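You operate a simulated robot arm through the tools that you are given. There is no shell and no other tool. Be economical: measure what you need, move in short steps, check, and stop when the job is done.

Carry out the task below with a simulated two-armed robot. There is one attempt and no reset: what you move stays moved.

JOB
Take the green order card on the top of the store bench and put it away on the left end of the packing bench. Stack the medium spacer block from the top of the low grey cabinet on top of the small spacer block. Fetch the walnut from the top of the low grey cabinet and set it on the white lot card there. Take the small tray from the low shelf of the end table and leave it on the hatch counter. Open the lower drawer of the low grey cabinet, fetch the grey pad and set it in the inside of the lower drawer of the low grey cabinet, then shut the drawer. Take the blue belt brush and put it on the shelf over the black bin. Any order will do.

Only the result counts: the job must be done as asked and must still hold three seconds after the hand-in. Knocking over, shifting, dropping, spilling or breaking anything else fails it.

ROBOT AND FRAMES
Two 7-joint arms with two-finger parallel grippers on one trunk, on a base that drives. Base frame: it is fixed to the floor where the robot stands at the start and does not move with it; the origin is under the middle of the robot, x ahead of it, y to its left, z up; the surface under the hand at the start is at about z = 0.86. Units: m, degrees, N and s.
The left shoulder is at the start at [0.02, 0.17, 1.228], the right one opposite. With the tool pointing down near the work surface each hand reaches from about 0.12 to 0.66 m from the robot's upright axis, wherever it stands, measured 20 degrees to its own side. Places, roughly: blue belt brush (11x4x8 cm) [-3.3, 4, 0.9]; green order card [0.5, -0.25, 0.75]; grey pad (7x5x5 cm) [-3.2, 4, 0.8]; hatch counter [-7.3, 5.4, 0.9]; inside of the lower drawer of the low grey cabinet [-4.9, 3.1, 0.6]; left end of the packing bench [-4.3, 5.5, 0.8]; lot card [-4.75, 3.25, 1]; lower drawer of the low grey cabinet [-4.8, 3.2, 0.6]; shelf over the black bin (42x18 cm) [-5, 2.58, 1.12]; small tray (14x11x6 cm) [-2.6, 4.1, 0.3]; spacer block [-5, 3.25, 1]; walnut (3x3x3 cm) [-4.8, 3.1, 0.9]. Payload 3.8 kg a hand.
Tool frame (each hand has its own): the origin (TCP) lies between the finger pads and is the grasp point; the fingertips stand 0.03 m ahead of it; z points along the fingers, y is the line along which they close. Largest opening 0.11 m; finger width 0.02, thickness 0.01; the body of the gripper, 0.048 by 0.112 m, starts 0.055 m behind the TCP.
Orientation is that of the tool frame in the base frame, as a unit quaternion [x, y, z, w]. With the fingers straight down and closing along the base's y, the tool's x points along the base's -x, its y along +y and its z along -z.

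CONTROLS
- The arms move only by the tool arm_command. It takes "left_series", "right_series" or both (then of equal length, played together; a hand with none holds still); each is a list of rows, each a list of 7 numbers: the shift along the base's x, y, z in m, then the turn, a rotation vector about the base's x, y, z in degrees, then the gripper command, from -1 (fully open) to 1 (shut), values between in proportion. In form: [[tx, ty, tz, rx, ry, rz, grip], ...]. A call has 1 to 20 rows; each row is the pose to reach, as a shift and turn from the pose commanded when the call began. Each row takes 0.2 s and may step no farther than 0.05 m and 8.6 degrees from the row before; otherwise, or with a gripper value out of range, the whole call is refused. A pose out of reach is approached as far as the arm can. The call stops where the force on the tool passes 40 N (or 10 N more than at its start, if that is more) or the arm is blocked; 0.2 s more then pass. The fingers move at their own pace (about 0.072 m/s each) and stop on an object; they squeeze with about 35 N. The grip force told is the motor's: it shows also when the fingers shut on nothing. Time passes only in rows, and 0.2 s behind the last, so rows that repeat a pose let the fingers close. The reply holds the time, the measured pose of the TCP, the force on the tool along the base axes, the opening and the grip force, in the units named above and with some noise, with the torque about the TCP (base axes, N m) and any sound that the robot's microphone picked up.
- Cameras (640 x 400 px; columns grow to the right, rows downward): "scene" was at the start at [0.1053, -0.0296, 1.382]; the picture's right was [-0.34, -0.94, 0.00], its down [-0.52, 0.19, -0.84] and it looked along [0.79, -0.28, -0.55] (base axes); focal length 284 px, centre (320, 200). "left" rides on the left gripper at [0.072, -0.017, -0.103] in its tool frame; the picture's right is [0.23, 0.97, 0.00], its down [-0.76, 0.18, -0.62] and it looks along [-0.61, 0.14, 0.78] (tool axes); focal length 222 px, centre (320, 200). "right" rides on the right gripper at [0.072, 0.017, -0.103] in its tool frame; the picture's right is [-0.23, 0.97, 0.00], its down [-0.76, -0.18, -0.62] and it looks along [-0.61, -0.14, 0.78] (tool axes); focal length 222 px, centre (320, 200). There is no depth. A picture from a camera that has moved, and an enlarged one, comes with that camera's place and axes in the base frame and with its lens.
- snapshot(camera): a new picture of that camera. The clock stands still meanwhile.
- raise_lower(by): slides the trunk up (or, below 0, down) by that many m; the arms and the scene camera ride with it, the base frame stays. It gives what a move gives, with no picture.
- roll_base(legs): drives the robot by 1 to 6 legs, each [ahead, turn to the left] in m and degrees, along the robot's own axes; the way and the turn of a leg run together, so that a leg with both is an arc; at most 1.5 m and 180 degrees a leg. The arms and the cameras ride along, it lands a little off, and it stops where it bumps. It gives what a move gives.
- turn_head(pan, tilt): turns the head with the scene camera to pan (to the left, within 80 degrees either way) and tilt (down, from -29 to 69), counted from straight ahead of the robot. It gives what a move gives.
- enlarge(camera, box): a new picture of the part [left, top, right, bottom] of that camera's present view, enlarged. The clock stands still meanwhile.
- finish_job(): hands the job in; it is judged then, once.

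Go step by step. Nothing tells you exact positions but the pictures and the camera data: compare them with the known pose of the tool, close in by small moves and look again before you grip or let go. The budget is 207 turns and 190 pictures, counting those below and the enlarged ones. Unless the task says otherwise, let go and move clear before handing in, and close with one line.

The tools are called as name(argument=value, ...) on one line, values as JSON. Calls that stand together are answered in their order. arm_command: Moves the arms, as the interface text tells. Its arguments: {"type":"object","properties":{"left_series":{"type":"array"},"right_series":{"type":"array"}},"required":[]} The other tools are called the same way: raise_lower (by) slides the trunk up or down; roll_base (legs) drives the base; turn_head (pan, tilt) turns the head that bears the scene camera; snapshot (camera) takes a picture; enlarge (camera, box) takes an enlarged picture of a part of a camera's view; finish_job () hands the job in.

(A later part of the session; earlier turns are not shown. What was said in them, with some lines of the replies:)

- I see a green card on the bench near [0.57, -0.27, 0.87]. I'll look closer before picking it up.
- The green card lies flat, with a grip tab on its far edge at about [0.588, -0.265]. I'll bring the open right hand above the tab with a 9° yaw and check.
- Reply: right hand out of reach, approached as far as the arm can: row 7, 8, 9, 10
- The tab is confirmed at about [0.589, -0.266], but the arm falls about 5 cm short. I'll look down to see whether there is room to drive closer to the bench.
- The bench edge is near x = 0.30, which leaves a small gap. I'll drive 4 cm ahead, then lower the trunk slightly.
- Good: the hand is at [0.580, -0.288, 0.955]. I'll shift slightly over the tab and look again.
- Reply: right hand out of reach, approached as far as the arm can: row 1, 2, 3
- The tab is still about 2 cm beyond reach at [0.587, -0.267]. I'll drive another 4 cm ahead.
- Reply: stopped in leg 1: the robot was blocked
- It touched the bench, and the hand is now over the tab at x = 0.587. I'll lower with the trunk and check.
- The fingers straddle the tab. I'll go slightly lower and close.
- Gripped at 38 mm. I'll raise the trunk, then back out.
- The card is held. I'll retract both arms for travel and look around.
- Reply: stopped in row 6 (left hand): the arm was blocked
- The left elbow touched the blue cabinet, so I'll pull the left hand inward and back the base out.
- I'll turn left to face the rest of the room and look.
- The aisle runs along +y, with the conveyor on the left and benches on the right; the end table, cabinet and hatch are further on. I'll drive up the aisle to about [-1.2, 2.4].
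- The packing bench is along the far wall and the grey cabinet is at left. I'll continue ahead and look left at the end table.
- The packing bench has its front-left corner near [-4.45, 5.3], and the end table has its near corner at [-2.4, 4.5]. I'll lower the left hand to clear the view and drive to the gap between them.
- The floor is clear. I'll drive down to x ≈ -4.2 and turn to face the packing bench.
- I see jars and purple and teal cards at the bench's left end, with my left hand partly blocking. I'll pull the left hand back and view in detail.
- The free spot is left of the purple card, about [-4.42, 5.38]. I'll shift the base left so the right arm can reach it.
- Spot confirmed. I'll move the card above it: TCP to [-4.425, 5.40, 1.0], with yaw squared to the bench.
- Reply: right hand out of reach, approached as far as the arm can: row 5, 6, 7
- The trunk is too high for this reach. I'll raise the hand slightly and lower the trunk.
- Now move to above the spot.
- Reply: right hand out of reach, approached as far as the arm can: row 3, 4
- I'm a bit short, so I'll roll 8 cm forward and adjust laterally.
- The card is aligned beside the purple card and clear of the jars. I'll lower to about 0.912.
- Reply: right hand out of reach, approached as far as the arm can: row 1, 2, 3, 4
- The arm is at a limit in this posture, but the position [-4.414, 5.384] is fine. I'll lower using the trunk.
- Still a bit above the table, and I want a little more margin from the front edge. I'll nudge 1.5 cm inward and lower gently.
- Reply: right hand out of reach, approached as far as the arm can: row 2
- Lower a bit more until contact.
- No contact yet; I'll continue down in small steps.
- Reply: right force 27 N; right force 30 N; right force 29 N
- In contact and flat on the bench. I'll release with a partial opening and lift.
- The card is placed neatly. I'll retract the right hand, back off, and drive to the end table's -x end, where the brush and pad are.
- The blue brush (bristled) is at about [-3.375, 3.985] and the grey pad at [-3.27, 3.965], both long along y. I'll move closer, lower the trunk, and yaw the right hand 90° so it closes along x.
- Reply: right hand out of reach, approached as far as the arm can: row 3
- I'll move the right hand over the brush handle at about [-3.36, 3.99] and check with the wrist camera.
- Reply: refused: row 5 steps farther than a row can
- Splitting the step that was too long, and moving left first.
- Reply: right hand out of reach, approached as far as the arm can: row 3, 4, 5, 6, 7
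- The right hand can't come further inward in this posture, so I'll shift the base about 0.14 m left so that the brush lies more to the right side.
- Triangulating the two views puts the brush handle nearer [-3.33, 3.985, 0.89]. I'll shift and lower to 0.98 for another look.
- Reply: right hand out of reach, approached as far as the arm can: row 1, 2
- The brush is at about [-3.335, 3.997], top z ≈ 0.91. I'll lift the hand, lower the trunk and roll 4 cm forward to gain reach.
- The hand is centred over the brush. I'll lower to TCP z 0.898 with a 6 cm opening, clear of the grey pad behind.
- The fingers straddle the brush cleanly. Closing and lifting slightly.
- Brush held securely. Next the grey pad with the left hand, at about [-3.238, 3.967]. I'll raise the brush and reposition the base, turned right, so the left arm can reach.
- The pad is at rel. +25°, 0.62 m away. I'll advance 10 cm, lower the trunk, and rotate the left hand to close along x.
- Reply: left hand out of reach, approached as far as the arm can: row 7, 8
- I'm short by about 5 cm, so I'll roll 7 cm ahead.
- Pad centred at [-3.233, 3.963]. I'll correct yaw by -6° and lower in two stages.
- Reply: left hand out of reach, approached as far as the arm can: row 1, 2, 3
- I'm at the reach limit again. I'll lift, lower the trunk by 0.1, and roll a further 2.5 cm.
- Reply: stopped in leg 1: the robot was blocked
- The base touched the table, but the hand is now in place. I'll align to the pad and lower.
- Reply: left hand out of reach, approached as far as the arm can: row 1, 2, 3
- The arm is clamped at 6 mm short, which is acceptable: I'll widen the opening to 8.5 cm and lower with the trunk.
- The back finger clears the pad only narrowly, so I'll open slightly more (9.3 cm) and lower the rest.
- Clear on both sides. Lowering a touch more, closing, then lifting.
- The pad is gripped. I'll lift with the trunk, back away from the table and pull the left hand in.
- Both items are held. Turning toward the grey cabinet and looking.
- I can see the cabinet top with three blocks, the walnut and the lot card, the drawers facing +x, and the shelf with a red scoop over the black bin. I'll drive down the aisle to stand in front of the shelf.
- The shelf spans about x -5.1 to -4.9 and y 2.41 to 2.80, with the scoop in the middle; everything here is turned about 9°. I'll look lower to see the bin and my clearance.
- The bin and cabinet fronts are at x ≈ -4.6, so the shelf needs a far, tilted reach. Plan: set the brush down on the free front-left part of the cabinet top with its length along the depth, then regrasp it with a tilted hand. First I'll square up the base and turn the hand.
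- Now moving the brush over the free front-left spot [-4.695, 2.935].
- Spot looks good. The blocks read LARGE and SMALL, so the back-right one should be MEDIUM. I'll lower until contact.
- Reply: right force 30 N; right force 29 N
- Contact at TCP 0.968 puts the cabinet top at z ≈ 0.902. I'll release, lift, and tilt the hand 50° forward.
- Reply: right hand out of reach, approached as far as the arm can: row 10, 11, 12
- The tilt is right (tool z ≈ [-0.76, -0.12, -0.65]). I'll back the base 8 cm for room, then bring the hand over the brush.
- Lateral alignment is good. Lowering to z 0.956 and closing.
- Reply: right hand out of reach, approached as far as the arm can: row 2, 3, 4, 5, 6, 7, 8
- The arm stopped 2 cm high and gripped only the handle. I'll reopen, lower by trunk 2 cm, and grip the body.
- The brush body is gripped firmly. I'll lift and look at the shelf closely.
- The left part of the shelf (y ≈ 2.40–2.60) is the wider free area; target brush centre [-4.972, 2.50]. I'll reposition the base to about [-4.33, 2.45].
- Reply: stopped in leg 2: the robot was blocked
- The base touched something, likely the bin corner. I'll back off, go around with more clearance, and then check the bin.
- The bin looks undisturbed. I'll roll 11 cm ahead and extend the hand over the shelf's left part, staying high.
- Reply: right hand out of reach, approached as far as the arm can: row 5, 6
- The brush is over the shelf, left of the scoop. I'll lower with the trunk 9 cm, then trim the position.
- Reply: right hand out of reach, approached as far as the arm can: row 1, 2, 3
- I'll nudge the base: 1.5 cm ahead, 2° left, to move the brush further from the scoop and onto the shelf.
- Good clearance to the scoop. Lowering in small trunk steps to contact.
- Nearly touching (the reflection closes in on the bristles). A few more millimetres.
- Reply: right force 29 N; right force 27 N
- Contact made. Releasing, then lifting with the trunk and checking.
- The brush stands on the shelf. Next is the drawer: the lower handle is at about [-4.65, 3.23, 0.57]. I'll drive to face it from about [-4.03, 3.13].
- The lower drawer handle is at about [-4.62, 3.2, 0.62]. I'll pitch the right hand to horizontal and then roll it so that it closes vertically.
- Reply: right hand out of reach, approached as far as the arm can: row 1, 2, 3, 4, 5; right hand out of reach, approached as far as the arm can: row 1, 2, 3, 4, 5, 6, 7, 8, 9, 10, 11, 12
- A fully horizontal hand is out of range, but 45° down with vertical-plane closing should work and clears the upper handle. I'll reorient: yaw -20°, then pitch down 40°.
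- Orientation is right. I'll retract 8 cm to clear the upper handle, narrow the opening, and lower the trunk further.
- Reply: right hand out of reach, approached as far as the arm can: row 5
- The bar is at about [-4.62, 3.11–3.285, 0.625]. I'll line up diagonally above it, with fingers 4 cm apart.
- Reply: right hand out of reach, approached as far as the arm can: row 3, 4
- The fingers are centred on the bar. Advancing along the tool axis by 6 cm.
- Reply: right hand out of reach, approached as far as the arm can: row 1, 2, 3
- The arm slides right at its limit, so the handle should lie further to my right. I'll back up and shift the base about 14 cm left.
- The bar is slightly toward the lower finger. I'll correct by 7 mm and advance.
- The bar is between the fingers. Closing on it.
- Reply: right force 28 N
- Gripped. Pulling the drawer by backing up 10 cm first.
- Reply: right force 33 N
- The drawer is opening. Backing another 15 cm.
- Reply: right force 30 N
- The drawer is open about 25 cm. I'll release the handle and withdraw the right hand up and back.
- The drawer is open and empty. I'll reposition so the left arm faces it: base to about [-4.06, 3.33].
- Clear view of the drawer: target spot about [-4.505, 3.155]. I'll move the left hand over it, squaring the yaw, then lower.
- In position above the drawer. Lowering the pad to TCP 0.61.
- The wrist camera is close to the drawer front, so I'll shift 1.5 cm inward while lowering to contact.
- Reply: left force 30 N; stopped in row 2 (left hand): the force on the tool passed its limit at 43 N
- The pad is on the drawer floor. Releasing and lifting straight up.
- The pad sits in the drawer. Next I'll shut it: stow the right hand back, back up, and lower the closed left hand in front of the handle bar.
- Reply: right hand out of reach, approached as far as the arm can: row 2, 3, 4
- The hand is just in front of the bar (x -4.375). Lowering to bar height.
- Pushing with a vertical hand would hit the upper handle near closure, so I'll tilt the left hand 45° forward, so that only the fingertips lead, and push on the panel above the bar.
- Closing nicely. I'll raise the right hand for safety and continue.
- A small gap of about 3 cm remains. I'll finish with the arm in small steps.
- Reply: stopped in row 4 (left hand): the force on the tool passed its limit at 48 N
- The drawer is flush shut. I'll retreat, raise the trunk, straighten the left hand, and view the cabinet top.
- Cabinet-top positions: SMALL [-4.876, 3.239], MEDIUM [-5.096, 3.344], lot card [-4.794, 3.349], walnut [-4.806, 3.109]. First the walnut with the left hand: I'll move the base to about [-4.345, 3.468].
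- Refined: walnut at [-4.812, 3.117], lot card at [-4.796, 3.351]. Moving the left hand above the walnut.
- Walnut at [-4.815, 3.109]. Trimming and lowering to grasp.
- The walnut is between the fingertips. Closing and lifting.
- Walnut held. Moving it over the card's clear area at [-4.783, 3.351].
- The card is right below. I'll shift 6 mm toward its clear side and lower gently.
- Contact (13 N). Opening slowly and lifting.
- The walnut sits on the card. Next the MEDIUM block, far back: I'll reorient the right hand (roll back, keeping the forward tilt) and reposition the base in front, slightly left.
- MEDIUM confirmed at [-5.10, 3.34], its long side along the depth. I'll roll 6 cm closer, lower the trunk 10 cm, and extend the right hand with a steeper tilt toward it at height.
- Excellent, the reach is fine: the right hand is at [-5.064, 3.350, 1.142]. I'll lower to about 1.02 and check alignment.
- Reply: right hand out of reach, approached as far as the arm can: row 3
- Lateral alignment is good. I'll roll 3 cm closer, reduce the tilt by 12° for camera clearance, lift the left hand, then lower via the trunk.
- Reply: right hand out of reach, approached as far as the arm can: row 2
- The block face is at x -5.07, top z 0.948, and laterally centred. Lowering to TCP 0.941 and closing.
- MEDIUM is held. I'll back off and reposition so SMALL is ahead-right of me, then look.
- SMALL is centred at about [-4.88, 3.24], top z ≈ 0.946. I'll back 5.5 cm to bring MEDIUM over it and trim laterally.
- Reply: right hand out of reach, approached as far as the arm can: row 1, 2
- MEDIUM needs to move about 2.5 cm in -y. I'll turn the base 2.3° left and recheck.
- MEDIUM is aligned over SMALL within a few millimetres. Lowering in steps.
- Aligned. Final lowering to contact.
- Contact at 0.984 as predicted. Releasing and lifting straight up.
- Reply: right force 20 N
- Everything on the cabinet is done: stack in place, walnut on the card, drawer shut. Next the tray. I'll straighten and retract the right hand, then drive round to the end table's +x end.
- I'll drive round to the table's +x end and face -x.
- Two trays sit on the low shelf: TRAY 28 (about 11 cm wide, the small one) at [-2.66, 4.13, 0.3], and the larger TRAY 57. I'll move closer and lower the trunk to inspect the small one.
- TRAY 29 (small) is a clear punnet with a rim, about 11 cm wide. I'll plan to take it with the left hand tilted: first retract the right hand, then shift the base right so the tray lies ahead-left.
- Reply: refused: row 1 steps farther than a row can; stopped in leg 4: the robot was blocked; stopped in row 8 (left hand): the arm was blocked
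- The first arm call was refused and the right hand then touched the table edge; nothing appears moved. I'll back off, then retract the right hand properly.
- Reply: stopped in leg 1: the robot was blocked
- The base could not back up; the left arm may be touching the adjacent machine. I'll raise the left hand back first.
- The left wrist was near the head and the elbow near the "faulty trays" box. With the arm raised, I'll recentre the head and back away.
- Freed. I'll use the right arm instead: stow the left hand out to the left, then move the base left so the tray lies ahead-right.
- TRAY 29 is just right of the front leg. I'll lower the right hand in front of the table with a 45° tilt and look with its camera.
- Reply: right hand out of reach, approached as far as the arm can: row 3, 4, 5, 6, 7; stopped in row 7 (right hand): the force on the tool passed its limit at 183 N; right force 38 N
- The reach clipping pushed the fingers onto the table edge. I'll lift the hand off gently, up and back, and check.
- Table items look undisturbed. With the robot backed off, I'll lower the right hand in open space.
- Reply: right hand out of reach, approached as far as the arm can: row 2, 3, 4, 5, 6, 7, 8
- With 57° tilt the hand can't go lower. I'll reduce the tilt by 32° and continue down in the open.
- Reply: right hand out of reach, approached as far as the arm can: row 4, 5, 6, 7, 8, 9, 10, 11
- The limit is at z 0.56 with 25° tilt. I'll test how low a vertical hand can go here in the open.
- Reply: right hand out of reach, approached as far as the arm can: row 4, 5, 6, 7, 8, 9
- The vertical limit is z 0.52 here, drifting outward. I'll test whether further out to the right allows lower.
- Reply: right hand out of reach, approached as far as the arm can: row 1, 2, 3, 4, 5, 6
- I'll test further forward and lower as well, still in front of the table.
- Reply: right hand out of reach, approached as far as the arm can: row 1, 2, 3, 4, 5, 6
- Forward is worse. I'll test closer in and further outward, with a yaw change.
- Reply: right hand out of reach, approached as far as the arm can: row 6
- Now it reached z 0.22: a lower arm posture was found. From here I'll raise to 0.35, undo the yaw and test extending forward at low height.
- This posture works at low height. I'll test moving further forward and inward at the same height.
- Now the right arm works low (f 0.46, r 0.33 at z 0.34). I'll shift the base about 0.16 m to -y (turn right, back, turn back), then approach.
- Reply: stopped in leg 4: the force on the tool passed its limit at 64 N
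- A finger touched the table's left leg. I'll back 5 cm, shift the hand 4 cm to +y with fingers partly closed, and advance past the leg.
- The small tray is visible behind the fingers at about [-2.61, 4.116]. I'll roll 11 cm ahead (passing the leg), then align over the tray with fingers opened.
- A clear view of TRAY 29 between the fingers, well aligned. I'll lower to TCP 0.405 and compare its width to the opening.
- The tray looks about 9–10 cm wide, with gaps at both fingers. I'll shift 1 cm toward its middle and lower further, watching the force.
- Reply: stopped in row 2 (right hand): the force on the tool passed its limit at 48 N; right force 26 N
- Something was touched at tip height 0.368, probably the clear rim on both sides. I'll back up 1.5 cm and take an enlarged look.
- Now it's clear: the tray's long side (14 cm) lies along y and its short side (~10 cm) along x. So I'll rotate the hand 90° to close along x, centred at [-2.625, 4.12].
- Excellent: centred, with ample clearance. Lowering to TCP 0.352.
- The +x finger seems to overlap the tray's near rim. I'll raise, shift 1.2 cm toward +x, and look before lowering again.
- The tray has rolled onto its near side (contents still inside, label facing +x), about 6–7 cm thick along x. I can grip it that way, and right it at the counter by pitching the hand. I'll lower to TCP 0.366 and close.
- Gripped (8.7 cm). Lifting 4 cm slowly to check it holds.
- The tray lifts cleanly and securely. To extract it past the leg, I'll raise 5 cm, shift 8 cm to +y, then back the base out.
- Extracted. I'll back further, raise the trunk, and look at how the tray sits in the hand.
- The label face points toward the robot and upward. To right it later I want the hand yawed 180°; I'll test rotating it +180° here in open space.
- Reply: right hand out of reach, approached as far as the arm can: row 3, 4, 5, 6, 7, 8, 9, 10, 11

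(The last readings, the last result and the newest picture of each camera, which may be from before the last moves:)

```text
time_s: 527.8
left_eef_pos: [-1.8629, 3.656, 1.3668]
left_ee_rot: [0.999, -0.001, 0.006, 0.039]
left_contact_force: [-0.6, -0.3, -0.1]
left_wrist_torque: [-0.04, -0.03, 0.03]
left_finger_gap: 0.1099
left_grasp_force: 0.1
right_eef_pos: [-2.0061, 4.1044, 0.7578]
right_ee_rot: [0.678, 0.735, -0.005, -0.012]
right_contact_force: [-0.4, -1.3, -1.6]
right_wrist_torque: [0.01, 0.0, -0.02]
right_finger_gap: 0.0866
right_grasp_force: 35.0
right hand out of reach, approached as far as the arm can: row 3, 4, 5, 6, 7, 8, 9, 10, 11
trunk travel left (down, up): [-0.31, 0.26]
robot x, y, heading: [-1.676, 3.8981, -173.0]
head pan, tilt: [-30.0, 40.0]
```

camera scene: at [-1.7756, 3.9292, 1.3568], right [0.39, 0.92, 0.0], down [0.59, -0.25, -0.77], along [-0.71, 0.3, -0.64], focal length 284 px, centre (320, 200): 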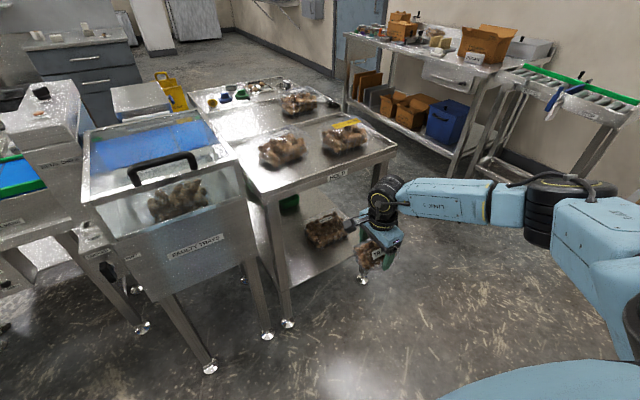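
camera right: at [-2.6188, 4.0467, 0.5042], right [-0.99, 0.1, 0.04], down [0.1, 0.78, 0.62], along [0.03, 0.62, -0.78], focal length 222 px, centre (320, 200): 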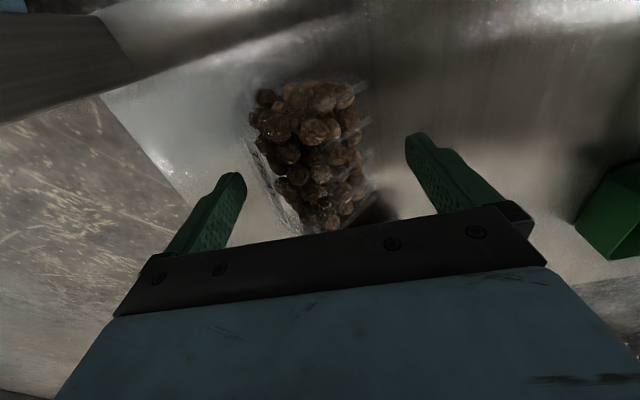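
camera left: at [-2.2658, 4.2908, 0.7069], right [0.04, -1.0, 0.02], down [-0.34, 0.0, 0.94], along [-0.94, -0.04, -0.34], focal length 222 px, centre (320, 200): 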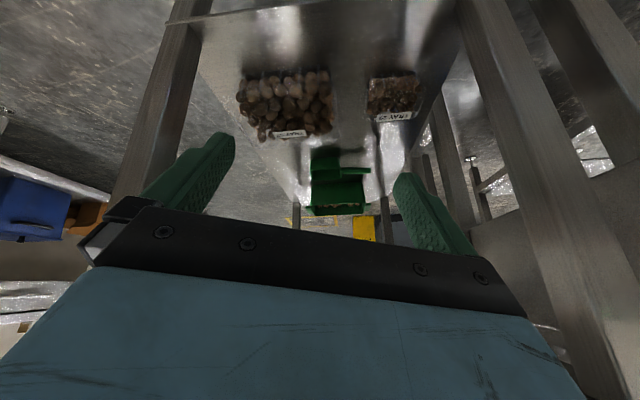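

Yaw +90 relative is reachable. Now I'll test pitching forward 45° while extending a little.

arm_command(right_series=[[-0.02, 0.01, 0.03, -1, 8, 0, 1], [-0.04, 0.02, 0.06, -2, 16, 0, 1], [-0.07, 0.03, 0.09, -3, 24, 0, 1], [-0.1, 0.04, 0.12, -4, 32, 0, 1], [-0.12, 0.05, 0.15, -5, 40, 0, 1], [-0.14, 0.06, 0.18, -5.5, 44.7, 0, 1]])

snapshot(camera="scene")

```text
time_s: 529.2
left_eef_pos: [-1.8613, 3.6556, 1.3678]
left_ee_rot: [0.999, -0.001, 0.006, 0.04]
left_contact_force: [0.7, 0.6, 0.3]
left_wrist_torque: [-0.01, 0.0, 0.02]
left_finger_gap: 0.1101
left_grasp_force: 0.0
right_eef_pos: [-2.1452, 4.1745, 0.93]
right_ee_rot: [0.631, 0.675, -0.287, -0.253]
right_contact_force: [-0.5, 0.6, -2.2]
right_wrist_torque: [0.01, 0.0, -0.02]
right_finger_gap: 0.0869
right_grasp_force: 35.5
right hand out of reach, approached as far as the arm can: row 6
trunk travel left (down, up): [-0.31, 0.26]
robot x, y, heading: [-1.6775, 3.8983, -173.1]
head pan, tilt: [-30.0, 40.0]
```

```text
15 pictures are left
camera scene: at [-1.7755, 3.929, 1.3568], right [0.39, 0.92, 0.0], down [0.59, -0.25, -0.77], along [-0.71, 0.3, -0.64], focal length 284 px, centre (320, 200)
```

scene: 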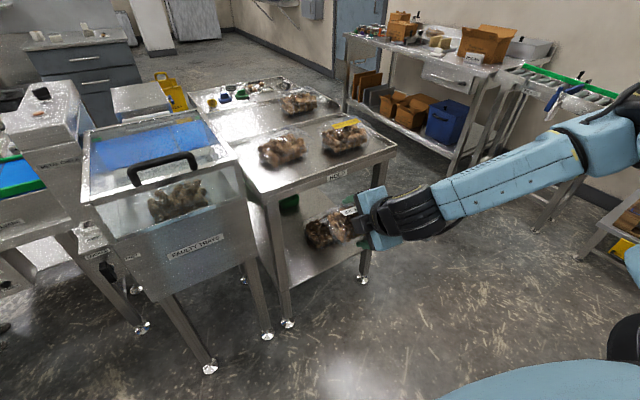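

enlarge(camera="scene", box=[280, 170, 430, 280])

```text
3.64 times, centred on (355, 225) of scene
camera zoom: at [-1.7755, 3.929, 1.3568], right [0.39, 0.92, 0.0], down [0.59, -0.25, -0.77], along [-0.71, 0.3, -0.64], focal length 1031 px, centre (193, 109)
```

zoom: 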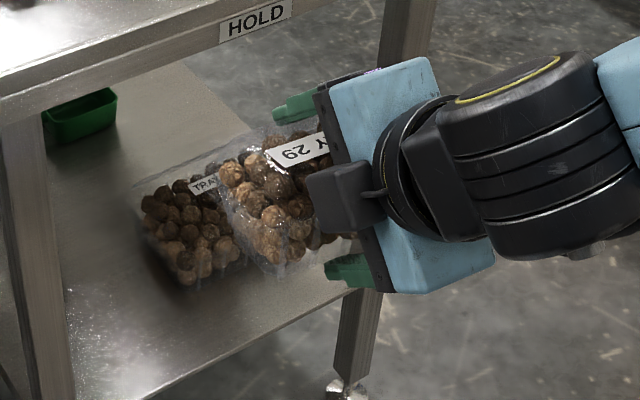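

The tray now sits roughly level in the 45°-pitched hand. I'll carry it like this: raise slightly and drive around to the hatch along the aisle.

raise_lower(by=0.1)

roll_base(legs=[[0, -92], [0.95, 0], [0, 86], [1.5, 0], [1.5, 0]])

```text
time_s: 530.5
left_eef_pos: [-1.862, 3.6561, 1.4675]
left_ee_rot: [0.999, -0.001, 0.005, 0.04]
left_contact_force: [0.8, -0.3, 0.6]
left_wrist_torque: [0.05, 0.01, 0.01]
left_finger_gap: 0.1103
left_grasp_force: 0.0
right_eef_pos: [-2.1453, 4.1741, 1.0297]
right_ee_rot: [0.631, 0.676, -0.286, -0.253]
right_contact_force: [-0.4, 0.0, -1.8]
right_wrist_torque: [-0.02, 0.0, 0.01]
right_finger_gap: 0.0864
right_grasp_force: 34.3
trunk travel left (down, up): [-0.41, 0.16]
robot x, y, heading: [-1.6748, 3.9001, -173.0]
head pan, tilt: [-30.0, 40.0]
```

```text
time_s: 557.1
left_eef_pos: [-4.9276, 4.7354, 1.4676]
left_ee_rot: [0.996, -0.085, 0.002, 0.041]
left_contact_force: [0.4, 0.2, 0.0]
left_wrist_torque: [-0.04, 0.02, -0.04]
left_finger_gap: 0.1099
left_grasp_force: 0.0
right_eef_pos: [-5.1218, 5.2929, 1.03]
right_ee_rot: [0.686, 0.62, -0.264, -0.276]
right_contact_force: [0.4, -0.1, -1.8]
right_wrist_torque: [-0.01, -0.02, -0.02]
right_finger_gap: 0.0864
right_grasp_force: 35.2
trunk travel left (down, up): [-0.41, 0.16]
robot x, y, heading: [-4.7066, 4.9439, 177.6]
head pan, tilt: [-30.0, 40.0]
```

roll_base(legs=[[1.4, 2]])

turn_head(pan=-25, tilt=25)

snapshot(camera="scene")

```text
time_s: 564.1
left_eef_pos: [-6.3315, 4.7529, 1.4669]
left_ee_rot: [0.997, -0.061, 0.003, 0.04]
left_contact_force: [-0.5, 0.1, 1.2]
left_wrist_torque: [0.02, -0.01, 0.0]
left_finger_gap: 0.1102
left_grasp_force: 0.1
right_eef_pos: [-6.5515, 5.3007, 1.03]
right_ee_rot: [0.67, 0.638, -0.27, -0.268]
right_contact_force: [0.1, 0.7, -2.2]
right_wrist_torque: [-0.01, -0.03, -0.03]
right_finger_gap: 0.0864
right_grasp_force: 35.0
trunk travel left (down, up): [-0.41, 0.16]
robot x, y, heading: [-6.1183, 4.9726, -180.1]
head pan, tilt: [-30.0, 40.0]
```

```text
time_s: 564.9
left_eef_pos: [-6.3308, 4.7524, 1.4676]
left_ee_rot: [0.997, -0.06, 0.004, 0.04]
left_contact_force: [-0.1, 0.0, 0.1]
left_wrist_torque: [0.0, -0.03, 0.01]
left_finger_gap: 0.11
left_grasp_force: 0.1
right_eef_pos: [-6.5514, 5.3001, 1.0302]
right_ee_rot: [0.67, 0.637, -0.27, -0.268]
right_contact_force: [1.0, 0.8, -1.9]
right_wrist_torque: [0.0, 0.0, 0.03]
right_finger_gap: 0.0866
right_grasp_force: 34.8
trunk travel left (down, up): [-0.41, 0.16]
robot x, y, heading: [-6.1189, 4.9674, -179.8]
head pan, tilt: [-25.0, 25.0]
```

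```text
13 pictures are left
camera scene: at [-6.2235, 5.0101, 1.4801], right [0.42, 0.91, 0.0], down [0.38, -0.18, -0.91], along [-0.82, 0.38, -0.42], focal length 284 px, centre (320, 200)
```

scene: 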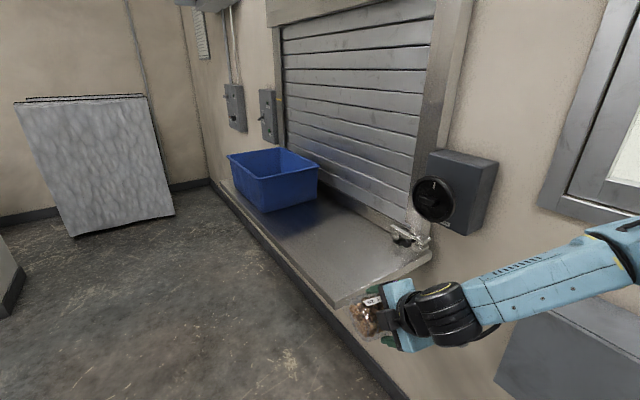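

The counter's free area is about [-7.0, 5.38], between the blue box and the lever. I'll go around away from the counter edge and face it squarely (heading ≈101°).

roll_base(legs=[[0, 25], [1.05, 0], [0, -104]])

turn_head(pan=-5, tilt=40)

snapshot(camera="scene")

```text
time_s: 575.9
left_eef_pos: [-7.302, 4.7106, 1.4679]
left_ee_rot: [0.722, -0.691, -0.024, 0.033]
left_contact_force: [-0.1, -0.7, -0.2]
left_wrist_torque: [0.02, -0.02, -0.03]
left_finger_gap: 0.11
left_grasp_force: 0.2
right_eef_pos: [-6.7981, 5.0192, 1.0304]
right_ee_rot: [0.923, 0.055, -0.033, -0.38]
right_contact_force: [-0.4, 0.6, -2.2]
right_wrist_torque: [-0.01, 0.02, 0.0]
right_finger_gap: 0.0853
right_grasp_force: 34.4
trunk travel left (down, up): [-0.41, 0.16]
robot x, y, heading: [-7.0517, 4.539, 99.7]
head pan, tilt: [-25.0, 25.0]
```

```text
time_s: 576.7
left_eef_pos: [-7.3017, 4.7096, 1.4675]
left_ee_rot: [0.723, -0.69, -0.024, 0.032]
left_contact_force: [0.2, 0.0, 0.8]
left_wrist_torque: [-0.03, 0.02, 0.01]
left_finger_gap: 0.1101
left_grasp_force: 0.1
right_eef_pos: [-6.7994, 5.0181, 1.0287]
right_ee_rot: [0.923, 0.056, -0.033, -0.379]
right_contact_force: [0.3, -1.1, -2.8]
right_wrist_torque: [0.0, -0.01, 0.01]
right_finger_gap: 0.0855
right_grasp_force: 35.2
trunk travel left (down, up): [-0.41, 0.16]
robot x, y, heading: [-7.0498, 4.5375, 99.7]
head pan, tilt: [-5.0, 40.0]
```

```text
12 pictures are left
camera scene: at [-7.0606, 4.6434, 1.4569], right [1.0, 0.08, 0.0], down [0.05, -0.64, -0.77], along [-0.06, 0.76, -0.64], focal length 284 px, centre (320, 200)
```

scene: 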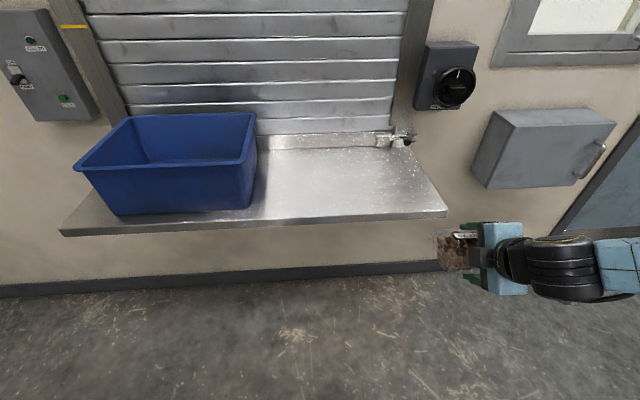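

Free area: x -7.25…-6.75, y 5.22…5.62. In the open, I'll pitch the hand another 22° while raising it, then lower the trunk to keep the tray near counter height.

arm_command(right_series=[[0, 0.01, 0.03, 5.4, 0.9, 0, 1], [0, 0.02, 0.06, 10.8, 1.8, 0, 1], [0, 0.03, 0.09, 16.2, 2.8, 0, 1], [0, 0.03, 0.12, 21.7, 3.7, 0, 1], [0, 0.03, 0.15, 21.7, 3.7, 0, 1]])

raise_lower(by=-0.12)

enlarge(camera="scene", box=[380, 100, 600, 260])

```text
time_s: 577.9
left_eef_pos: [-7.3008, 4.7101, 1.4667]
left_ee_rot: [0.723, -0.69, -0.023, 0.034]
left_contact_force: [1.0, 0.2, 0.6]
left_wrist_torque: [-0.01, 0.01, 0.0]
left_finger_gap: 0.1101
left_grasp_force: 0.1
right_eef_pos: [-6.8039, 5.0597, 1.1985]
right_ee_rot: [0.841, 0.038, -0.049, -0.537]
right_contact_force: [0.5, 1.1, -2.8]
right_wrist_torque: [-0.07, -0.01, 0.01]
right_finger_gap: 0.0766
right_grasp_force: 34.2
right hand out of reach, approached as far as the arm can: row 1, 2, 3, 4, 5
trunk travel left (down, up): [-0.41, 0.16]
robot x, y, heading: [-7.0526, 4.5378, 100.0]
head pan, tilt: [-5.0, 40.0]
```

```text
time_s: 579.4
left_eef_pos: [-7.3013, 4.7091, 1.3477]
left_ee_rot: [0.723, -0.69, -0.024, 0.033]
left_contact_force: [-1.7, 0.1, 0.8]
left_wrist_torque: [0.01, 0.03, 0.05]
left_finger_gap: 0.1097
left_grasp_force: 0.0
right_eef_pos: [-6.8033, 5.0591, 1.0773]
right_ee_rot: [0.841, 0.036, -0.05, -0.537]
right_contact_force: [1.1, 0.3, -1.9]
right_wrist_torque: [-0.04, -0.03, 0.0]
right_finger_gap: 0.0767
right_grasp_force: 34.7
trunk travel left (down, up): [-0.29, 0.28]
robot x, y, heading: [-7.0479, 4.5356, 99.6]
head pan, tilt: [-5.0, 40.0]
```

```text
2.50 times, centred on (490, 180) of scene
camera zoom: at [-7.0607, 4.6433, 1.3369], right [1.0, 0.09, 0.0], down [0.05, -0.64, -0.77], along [-0.07, 0.76, -0.64], focal length 709 px, centre (-105, 250)
```

zoom: 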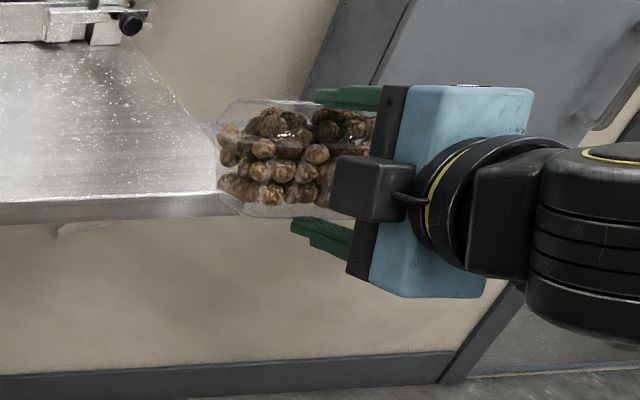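

The tray sits well in the hand (gap 7.7 cm, self-aligned). I'll turn 8° left and roll 0.3 m ahead to bring it over the counter at about [-6.97, 5.37].

roll_base(legs=[[0, 8], [0.3, 0]])

turn_head(pan=-15, tilt=45)

snapshot(camera="scene")

```text
time_s: 582.1
left_eef_pos: [-7.4155, 4.9587, 1.348]
left_ee_rot: [0.769, -0.638, -0.021, 0.033]
left_contact_force: [0.4, -0.1, -1.0]
left_wrist_torque: [-0.02, 0.01, 0.03]
left_finger_gap: 0.1101
left_grasp_force: 0.0
right_eef_pos: [-6.9692, 5.3727, 1.0771]
right_ee_rot: [0.837, 0.095, -0.086, -0.532]
right_contact_force: [-0.7, 0.5, -2.4]
right_wrist_torque: [-0.07, 0.0, -0.03]
right_finger_gap: 0.0766
right_grasp_force: 34.9
trunk travel left (down, up): [-0.29, 0.28]
robot x, y, heading: [-7.1448, 4.8205, 107.9]
head pan, tilt: [-5.0, 40.0]
```

```text
time_s: 582.8
left_eef_pos: [-7.4146, 4.9594, 1.347]
left_ee_rot: [0.768, -0.639, -0.022, 0.034]
left_contact_force: [0.1, -0.3, 0.0]
left_wrist_torque: [-0.03, -0.04, -0.02]
left_finger_gap: 0.11
left_grasp_force: 0.1
right_eef_pos: [-6.9685, 5.3727, 1.0784]
right_ee_rot: [0.837, 0.094, -0.086, -0.533]
right_contact_force: [-0.7, -0.4, -0.7]
right_wrist_torque: [-0.09, -0.02, 0.0]
right_finger_gap: 0.077
right_grasp_force: 35.2
trunk travel left (down, up): [-0.29, 0.28]
robot x, y, heading: [-7.1419, 4.8214, 107.8]
head pan, tilt: [-15.0, 45.0]
```

```text
10 pictures are left
camera scene: at [-7.1521, 4.9239, 1.3296], right [1.0, 0.05, 0.0], down [0.03, -0.71, -0.71], along [-0.03, 0.71, -0.71], focal length 284 px, centre (320, 200)
```

scene: 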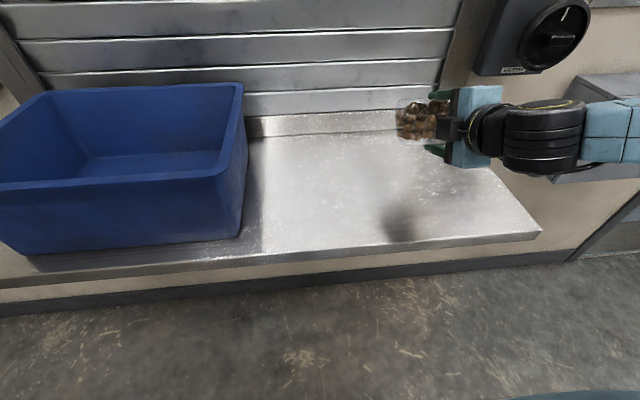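

The tray is above the free part of the counter. Lowering with the trunk in steps.

raise_lower(by=-0.08)

enlarge(camera="scene", box=[330, 20, 560, 200])

```text
time_s: 584.0
left_eef_pos: [-7.4139, 4.9591, 1.2675]
left_ee_rot: [0.768, -0.639, -0.022, 0.035]
left_contact_force: [0.6, 0.5, 0.4]
left_wrist_torque: [-0.01, -0.02, 0.0]
left_finger_gap: 0.1103
left_grasp_force: 0.0
right_eef_pos: [-6.9698, 5.3729, 0.9978]
right_ee_rot: [0.836, 0.094, -0.086, -0.533]
right_contact_force: [0.7, -0.1, -2.1]
right_wrist_torque: [-0.09, -0.01, -0.02]
right_finger_gap: 0.0767
right_grasp_force: 35.0
trunk travel left (down, up): [-0.21, 0.36]
robot x, y, heading: [-7.1443, 4.8209, 107.8]
head pan, tilt: [-15.0, 45.0]
```

```text
2.22 times, centred on (445, 110) of scene
camera zoom: at [-7.1521, 4.9239, 1.2496], right [1.0, 0.05, 0.0], down [0.03, -0.71, -0.71], along [-0.03, 0.71, -0.71], focal length 630 px, centre (42, 400)
```

zoom: 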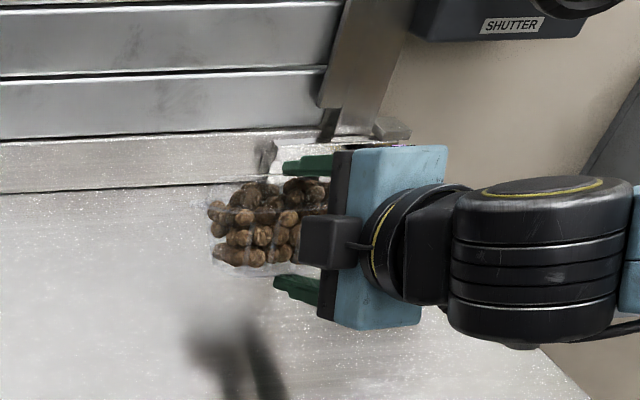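

Still clear. Continuing down in smaller steps.

raise_lower(by=-0.025)

raise_lower(by=-0.012)

raise_lower(by=-0.006)

```text
time_s: 584.7
left_eef_pos: [-7.4151, 4.9594, 1.2431]
left_ee_rot: [0.769, -0.638, -0.022, 0.035]
left_contact_force: [-0.2, -0.2, 0.9]
left_wrist_torque: [0.02, 0.03, 0.03]
left_finger_gap: 0.1099
left_grasp_force: 0.1
right_eef_pos: [-6.9691, 5.3727, 0.973]
right_ee_rot: [0.837, 0.093, -0.086, -0.533]
right_contact_force: [-0.9, -0.5, -1.5]
right_wrist_torque: [-0.04, 0.0, -0.02]
right_finger_gap: 0.0768
right_grasp_force: 35.2
trunk travel left (down, up): [-0.185, 0.385]
robot x, y, heading: [-7.1446, 4.821, 107.9]
head pan, tilt: [-15.0, 45.0]
```

```text
time_s: 585.3
left_eef_pos: [-7.4148, 4.9585, 1.2313]
left_ee_rot: [0.769, -0.638, -0.022, 0.034]
left_contact_force: [-0.6, -0.2, 0.8]
left_wrist_torque: [-0.02, 0.01, 0.01]
left_finger_gap: 0.1102
left_grasp_force: 0.1
right_eef_pos: [-6.9696, 5.3734, 0.9615]
right_ee_rot: [0.836, 0.096, -0.086, -0.533]
right_contact_force: [-0.4, 0.1, 2.6]
right_wrist_torque: [0.22, -0.17, 0.03]
right_finger_gap: 0.0766
right_grasp_force: 35.0
trunk travel left (down, up): [-0.173, 0.397]
robot x, y, heading: [-7.1455, 4.824, 107.9]
head pan, tilt: [-15.0, 45.0]
```

```text
time_s: 585.8
left_eef_pos: [-7.4161, 4.9553, 1.2254]
left_ee_rot: [0.769, -0.638, -0.023, 0.034]
left_contact_force: [-0.2, -0.4, 0.1]
left_wrist_torque: [0.0, 0.01, 0.0]
left_finger_gap: 0.1101
left_grasp_force: 0.0
right_eef_pos: [-6.9713, 5.3718, 0.9591]
right_ee_rot: [0.834, 0.097, -0.087, -0.537]
right_contact_force: [-0.9, -1.8, 20.7]
right_wrist_torque: [1.13, -0.77, -0.05]
right_finger_gap: 0.0759
right_grasp_force: 35.0
trunk travel left (down, up): [-0.167, 0.403]
robot x, y, heading: [-7.142, 4.822, 107.6]
head pan, tilt: [-15.0, 45.0]
```

The tray's far lower edge touches the counter. I'll look before letting go.

enlarge(camera="scene", box=[340, 20, 500, 150])

snapshot(camera="right")

```text
3.08 times, centred on (420, 85) of scene
camera zoom: at [-7.1527, 4.922, 1.2069], right [1.0, 0.05, 0.0], down [0.03, -0.71, -0.71], along [-0.03, 0.71, -0.71], focal length 872 px, centre (12, 554)
```

zoom: 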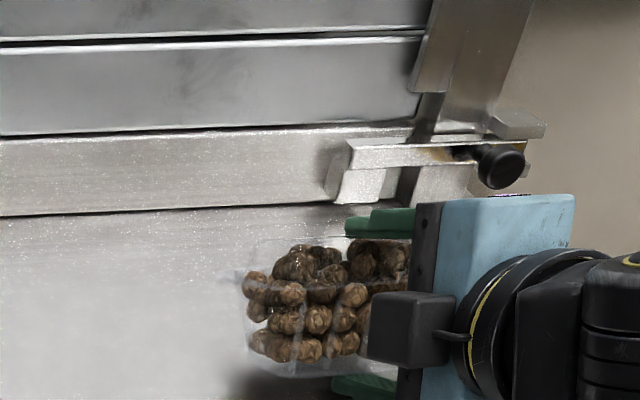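

```text
7 pictures are left
camera right: at [-6.8745, 5.2938, 0.9816], right [-0.15, -0.45, -0.88], down [-0.59, -0.67, 0.45], along [-0.79, 0.59, -0.17], focal length 222 px, centre (320, 200)
```

right: 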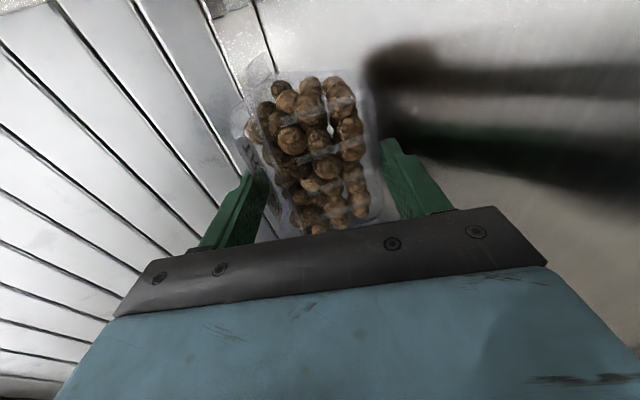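

The base is down and the rim up, tilted only about 14° with the far edge touching. I'll open slightly, then slide the hand straight back out.

arm_command(right_series=[[0, 0, 0, 0, 0, 0, -0.5], [0, 0, 0, 0, 0, 0, -0.58], [0, 0, 0.002, 0, 0, 0, -0.62], [0.004, -0.015, 0.002, 0, 0, 0, -0.65], [0.008, -0.03, 0.002, 0, 0, 0, -0.7]])

enlarge(camera="scene", box=[340, 20, 500, 150])

```text
time_s: 587.0
left_eef_pos: [-7.4142, 4.9592, 1.2246]
left_ee_rot: [0.769, -0.638, -0.022, 0.034]
left_contact_force: [0.3, 1.2, -0.5]
left_wrist_torque: [-0.04, -0.01, 0.0]
left_finger_gap: 0.1098
left_grasp_force: 0.0
right_eef_pos: [-6.9733, 5.3538, 0.9592]
right_ee_rot: [0.834, 0.094, -0.084, -0.537]
right_contact_force: [4.6, 19.8, 22.1]
right_wrist_torque: [1.42, -0.46, 0.02]
right_finger_gap: 0.0821
right_grasp_force: 0.0
right hand out of reach, approached as far as the arm can: row 4, 5
trunk travel left (down, up): [-0.167, 0.403]
robot x, y, heading: [-7.1426, 4.8205, 107.8]
head pan, tilt: [-15.0, 45.0]
```

```text
3.08 times, centred on (420, 85) of scene
camera zoom: at [-7.1521, 4.9244, 1.2066], right [1.0, 0.05, 0.0], down [0.03, -0.71, -0.71], along [-0.03, 0.71, -0.71], focal length 872 px, centre (12, 554)
```

zoom: 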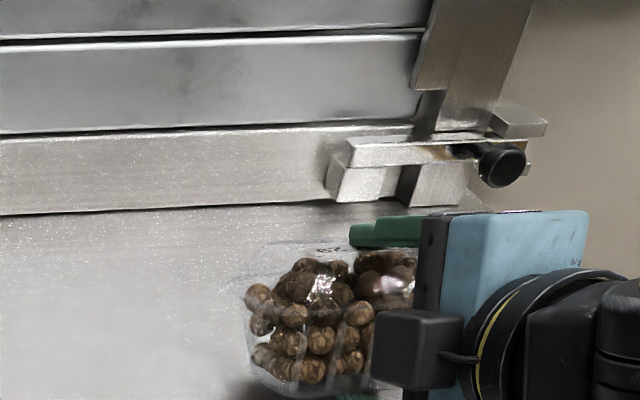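

The tray is upright with the upper finger free. I'll relieve the lower finger by 4 mm and back the base out slowly.

raise_lower(by=0.004)

roll_base(legs=[[-0.06, 0]])

enlarge(camera="scene", box=[340, 20, 520, 160])

```text
time_s: 587.6
left_eef_pos: [-7.4142, 4.9574, 1.2275]
left_ee_rot: [0.769, -0.638, -0.022, 0.034]
left_contact_force: [0.3, 0.9, 0.1]
left_wrist_torque: [0.02, -0.02, 0.03]
left_finger_gap: 0.11
left_grasp_force: 0.1
right_eef_pos: [-6.9737, 5.3521, 0.9602]
right_ee_rot: [0.837, 0.095, -0.087, -0.533]
right_contact_force: [3.4, 12.5, 15.2]
right_wrist_torque: [0.88, -0.31, 0.03]
right_finger_gap: 0.0838
right_grasp_force: 0.0
trunk travel left (down, up): [-0.171, 0.399]
robot x, y, heading: [-7.1441, 4.8213, 107.6]
head pan, tilt: [-15.0, 45.0]
```

```text
time_s: 588.5
left_eef_pos: [-7.3958, 4.8956, 1.2292]
left_ee_rot: [0.768, -0.639, -0.022, 0.033]
left_contact_force: [-0.3, -0.1, -1.1]
left_wrist_torque: [0.03, 0.01, 0.01]
left_finger_gap: 0.1101
left_grasp_force: 0.0
right_eef_pos: [-6.9559, 5.2891, 0.9623]
right_ee_rot: [0.837, 0.095, -0.087, -0.532]
right_contact_force: [9.5, -22.3, 24.6]
right_wrist_torque: [-1.27, -0.68, -0.18]
right_finger_gap: 0.0873
right_grasp_force: 0.0
trunk travel left (down, up): [-0.171, 0.399]
robot x, y, heading: [-7.1263, 4.7621, 107.6]
head pan, tilt: [-15.0, 45.0]
```

```text
2.86 times, centred on (430, 90) of scene
camera zoom: at [-7.133, 4.8617, 1.2111], right [1.0, 0.05, 0.0], down [0.03, -0.7, -0.71], along [-0.03, 0.71, -0.7], focal length 810 px, centre (6, 514)
```

zoom: 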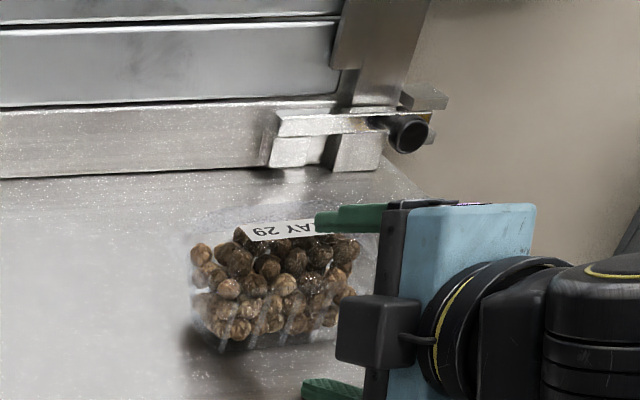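

The tray now stands upright on the counter, label on top. I'll raise slightly to free the lower finger and back away fully.

raise_lower(by=0.012)

roll_base(legs=[[-0.3, 0]])

snapshot(camera="scene")

```text
time_s: 589.1
left_eef_pos: [-7.3956, 4.9013, 1.2404]
left_ee_rot: [0.769, -0.639, -0.022, 0.034]
left_contact_force: [-0.4, 0.3, 0.4]
left_wrist_torque: [-0.03, 0.03, -0.01]
left_finger_gap: 0.1099
left_grasp_force: 0.2
right_eef_pos: [-6.9564, 5.2931, 0.9709]
right_ee_rot: [0.838, 0.094, -0.086, -0.53]
right_contact_force: [-0.5, -0.2, 0.1]
right_wrist_torque: [-0.01, -0.02, -0.01]
right_finger_gap: 0.0933
right_grasp_force: 0.0
trunk travel left (down, up): [-0.183, 0.387]
robot x, y, heading: [-7.1192, 4.7643, 107.8]
head pan, tilt: [-15.0, 45.0]
```

```text
time_s: 591.2
left_eef_pos: [-7.3045, 4.6162, 1.2405]
left_ee_rot: [0.77, -0.637, -0.022, 0.034]
left_contact_force: [0.6, -0.7, 0.1]
left_wrist_torque: [0.05, -0.03, 0.02]
left_finger_gap: 0.1098
left_grasp_force: 0.1
right_eef_pos: [-6.8646, 5.0075, 0.9712]
right_ee_rot: [0.837, 0.095, -0.088, -0.531]
right_contact_force: [0.7, 0.5, 0.3]
right_wrist_torque: [-0.01, 0.0, -0.01]
right_finger_gap: 0.0935
right_grasp_force: 0.0
trunk travel left (down, up): [-0.183, 0.387]
robot x, y, heading: [-7.0352, 4.479, 107.8]
head pan, tilt: [-15.0, 45.0]
```

```text
4 pictures are left
camera scene: at [-7.0423, 4.5811, 1.2226], right [1.0, 0.05, 0.0], down [0.03, -0.71, -0.71], along [-0.03, 0.71, -0.71], focal length 284 px, centre (320, 200)
```

scene: 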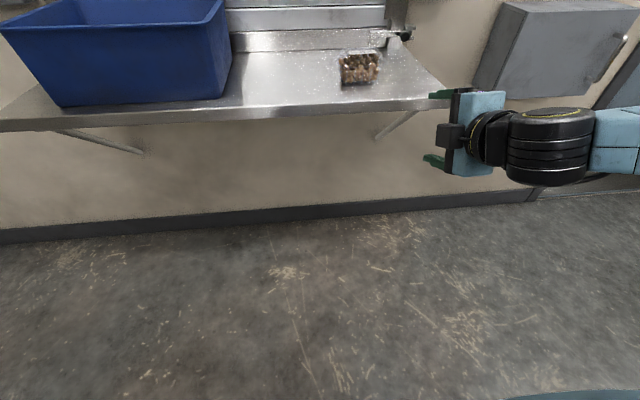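

The tray is standing on the hatch counter, both hands are empty and clear, and each of the other items was checked in place when I set it down. I'm handing in.

finish_job()

```text
The job is handed in.
```

I've handed in the job with all six parts done. On the way, the tray tipped onto its side while I was picking it up, though nothing spilled and it stands upright on the hatch counter. The robot also touched several fixtures, including a hard knock (183 N) of the hand on the end table's edge, but nothing looked moved.
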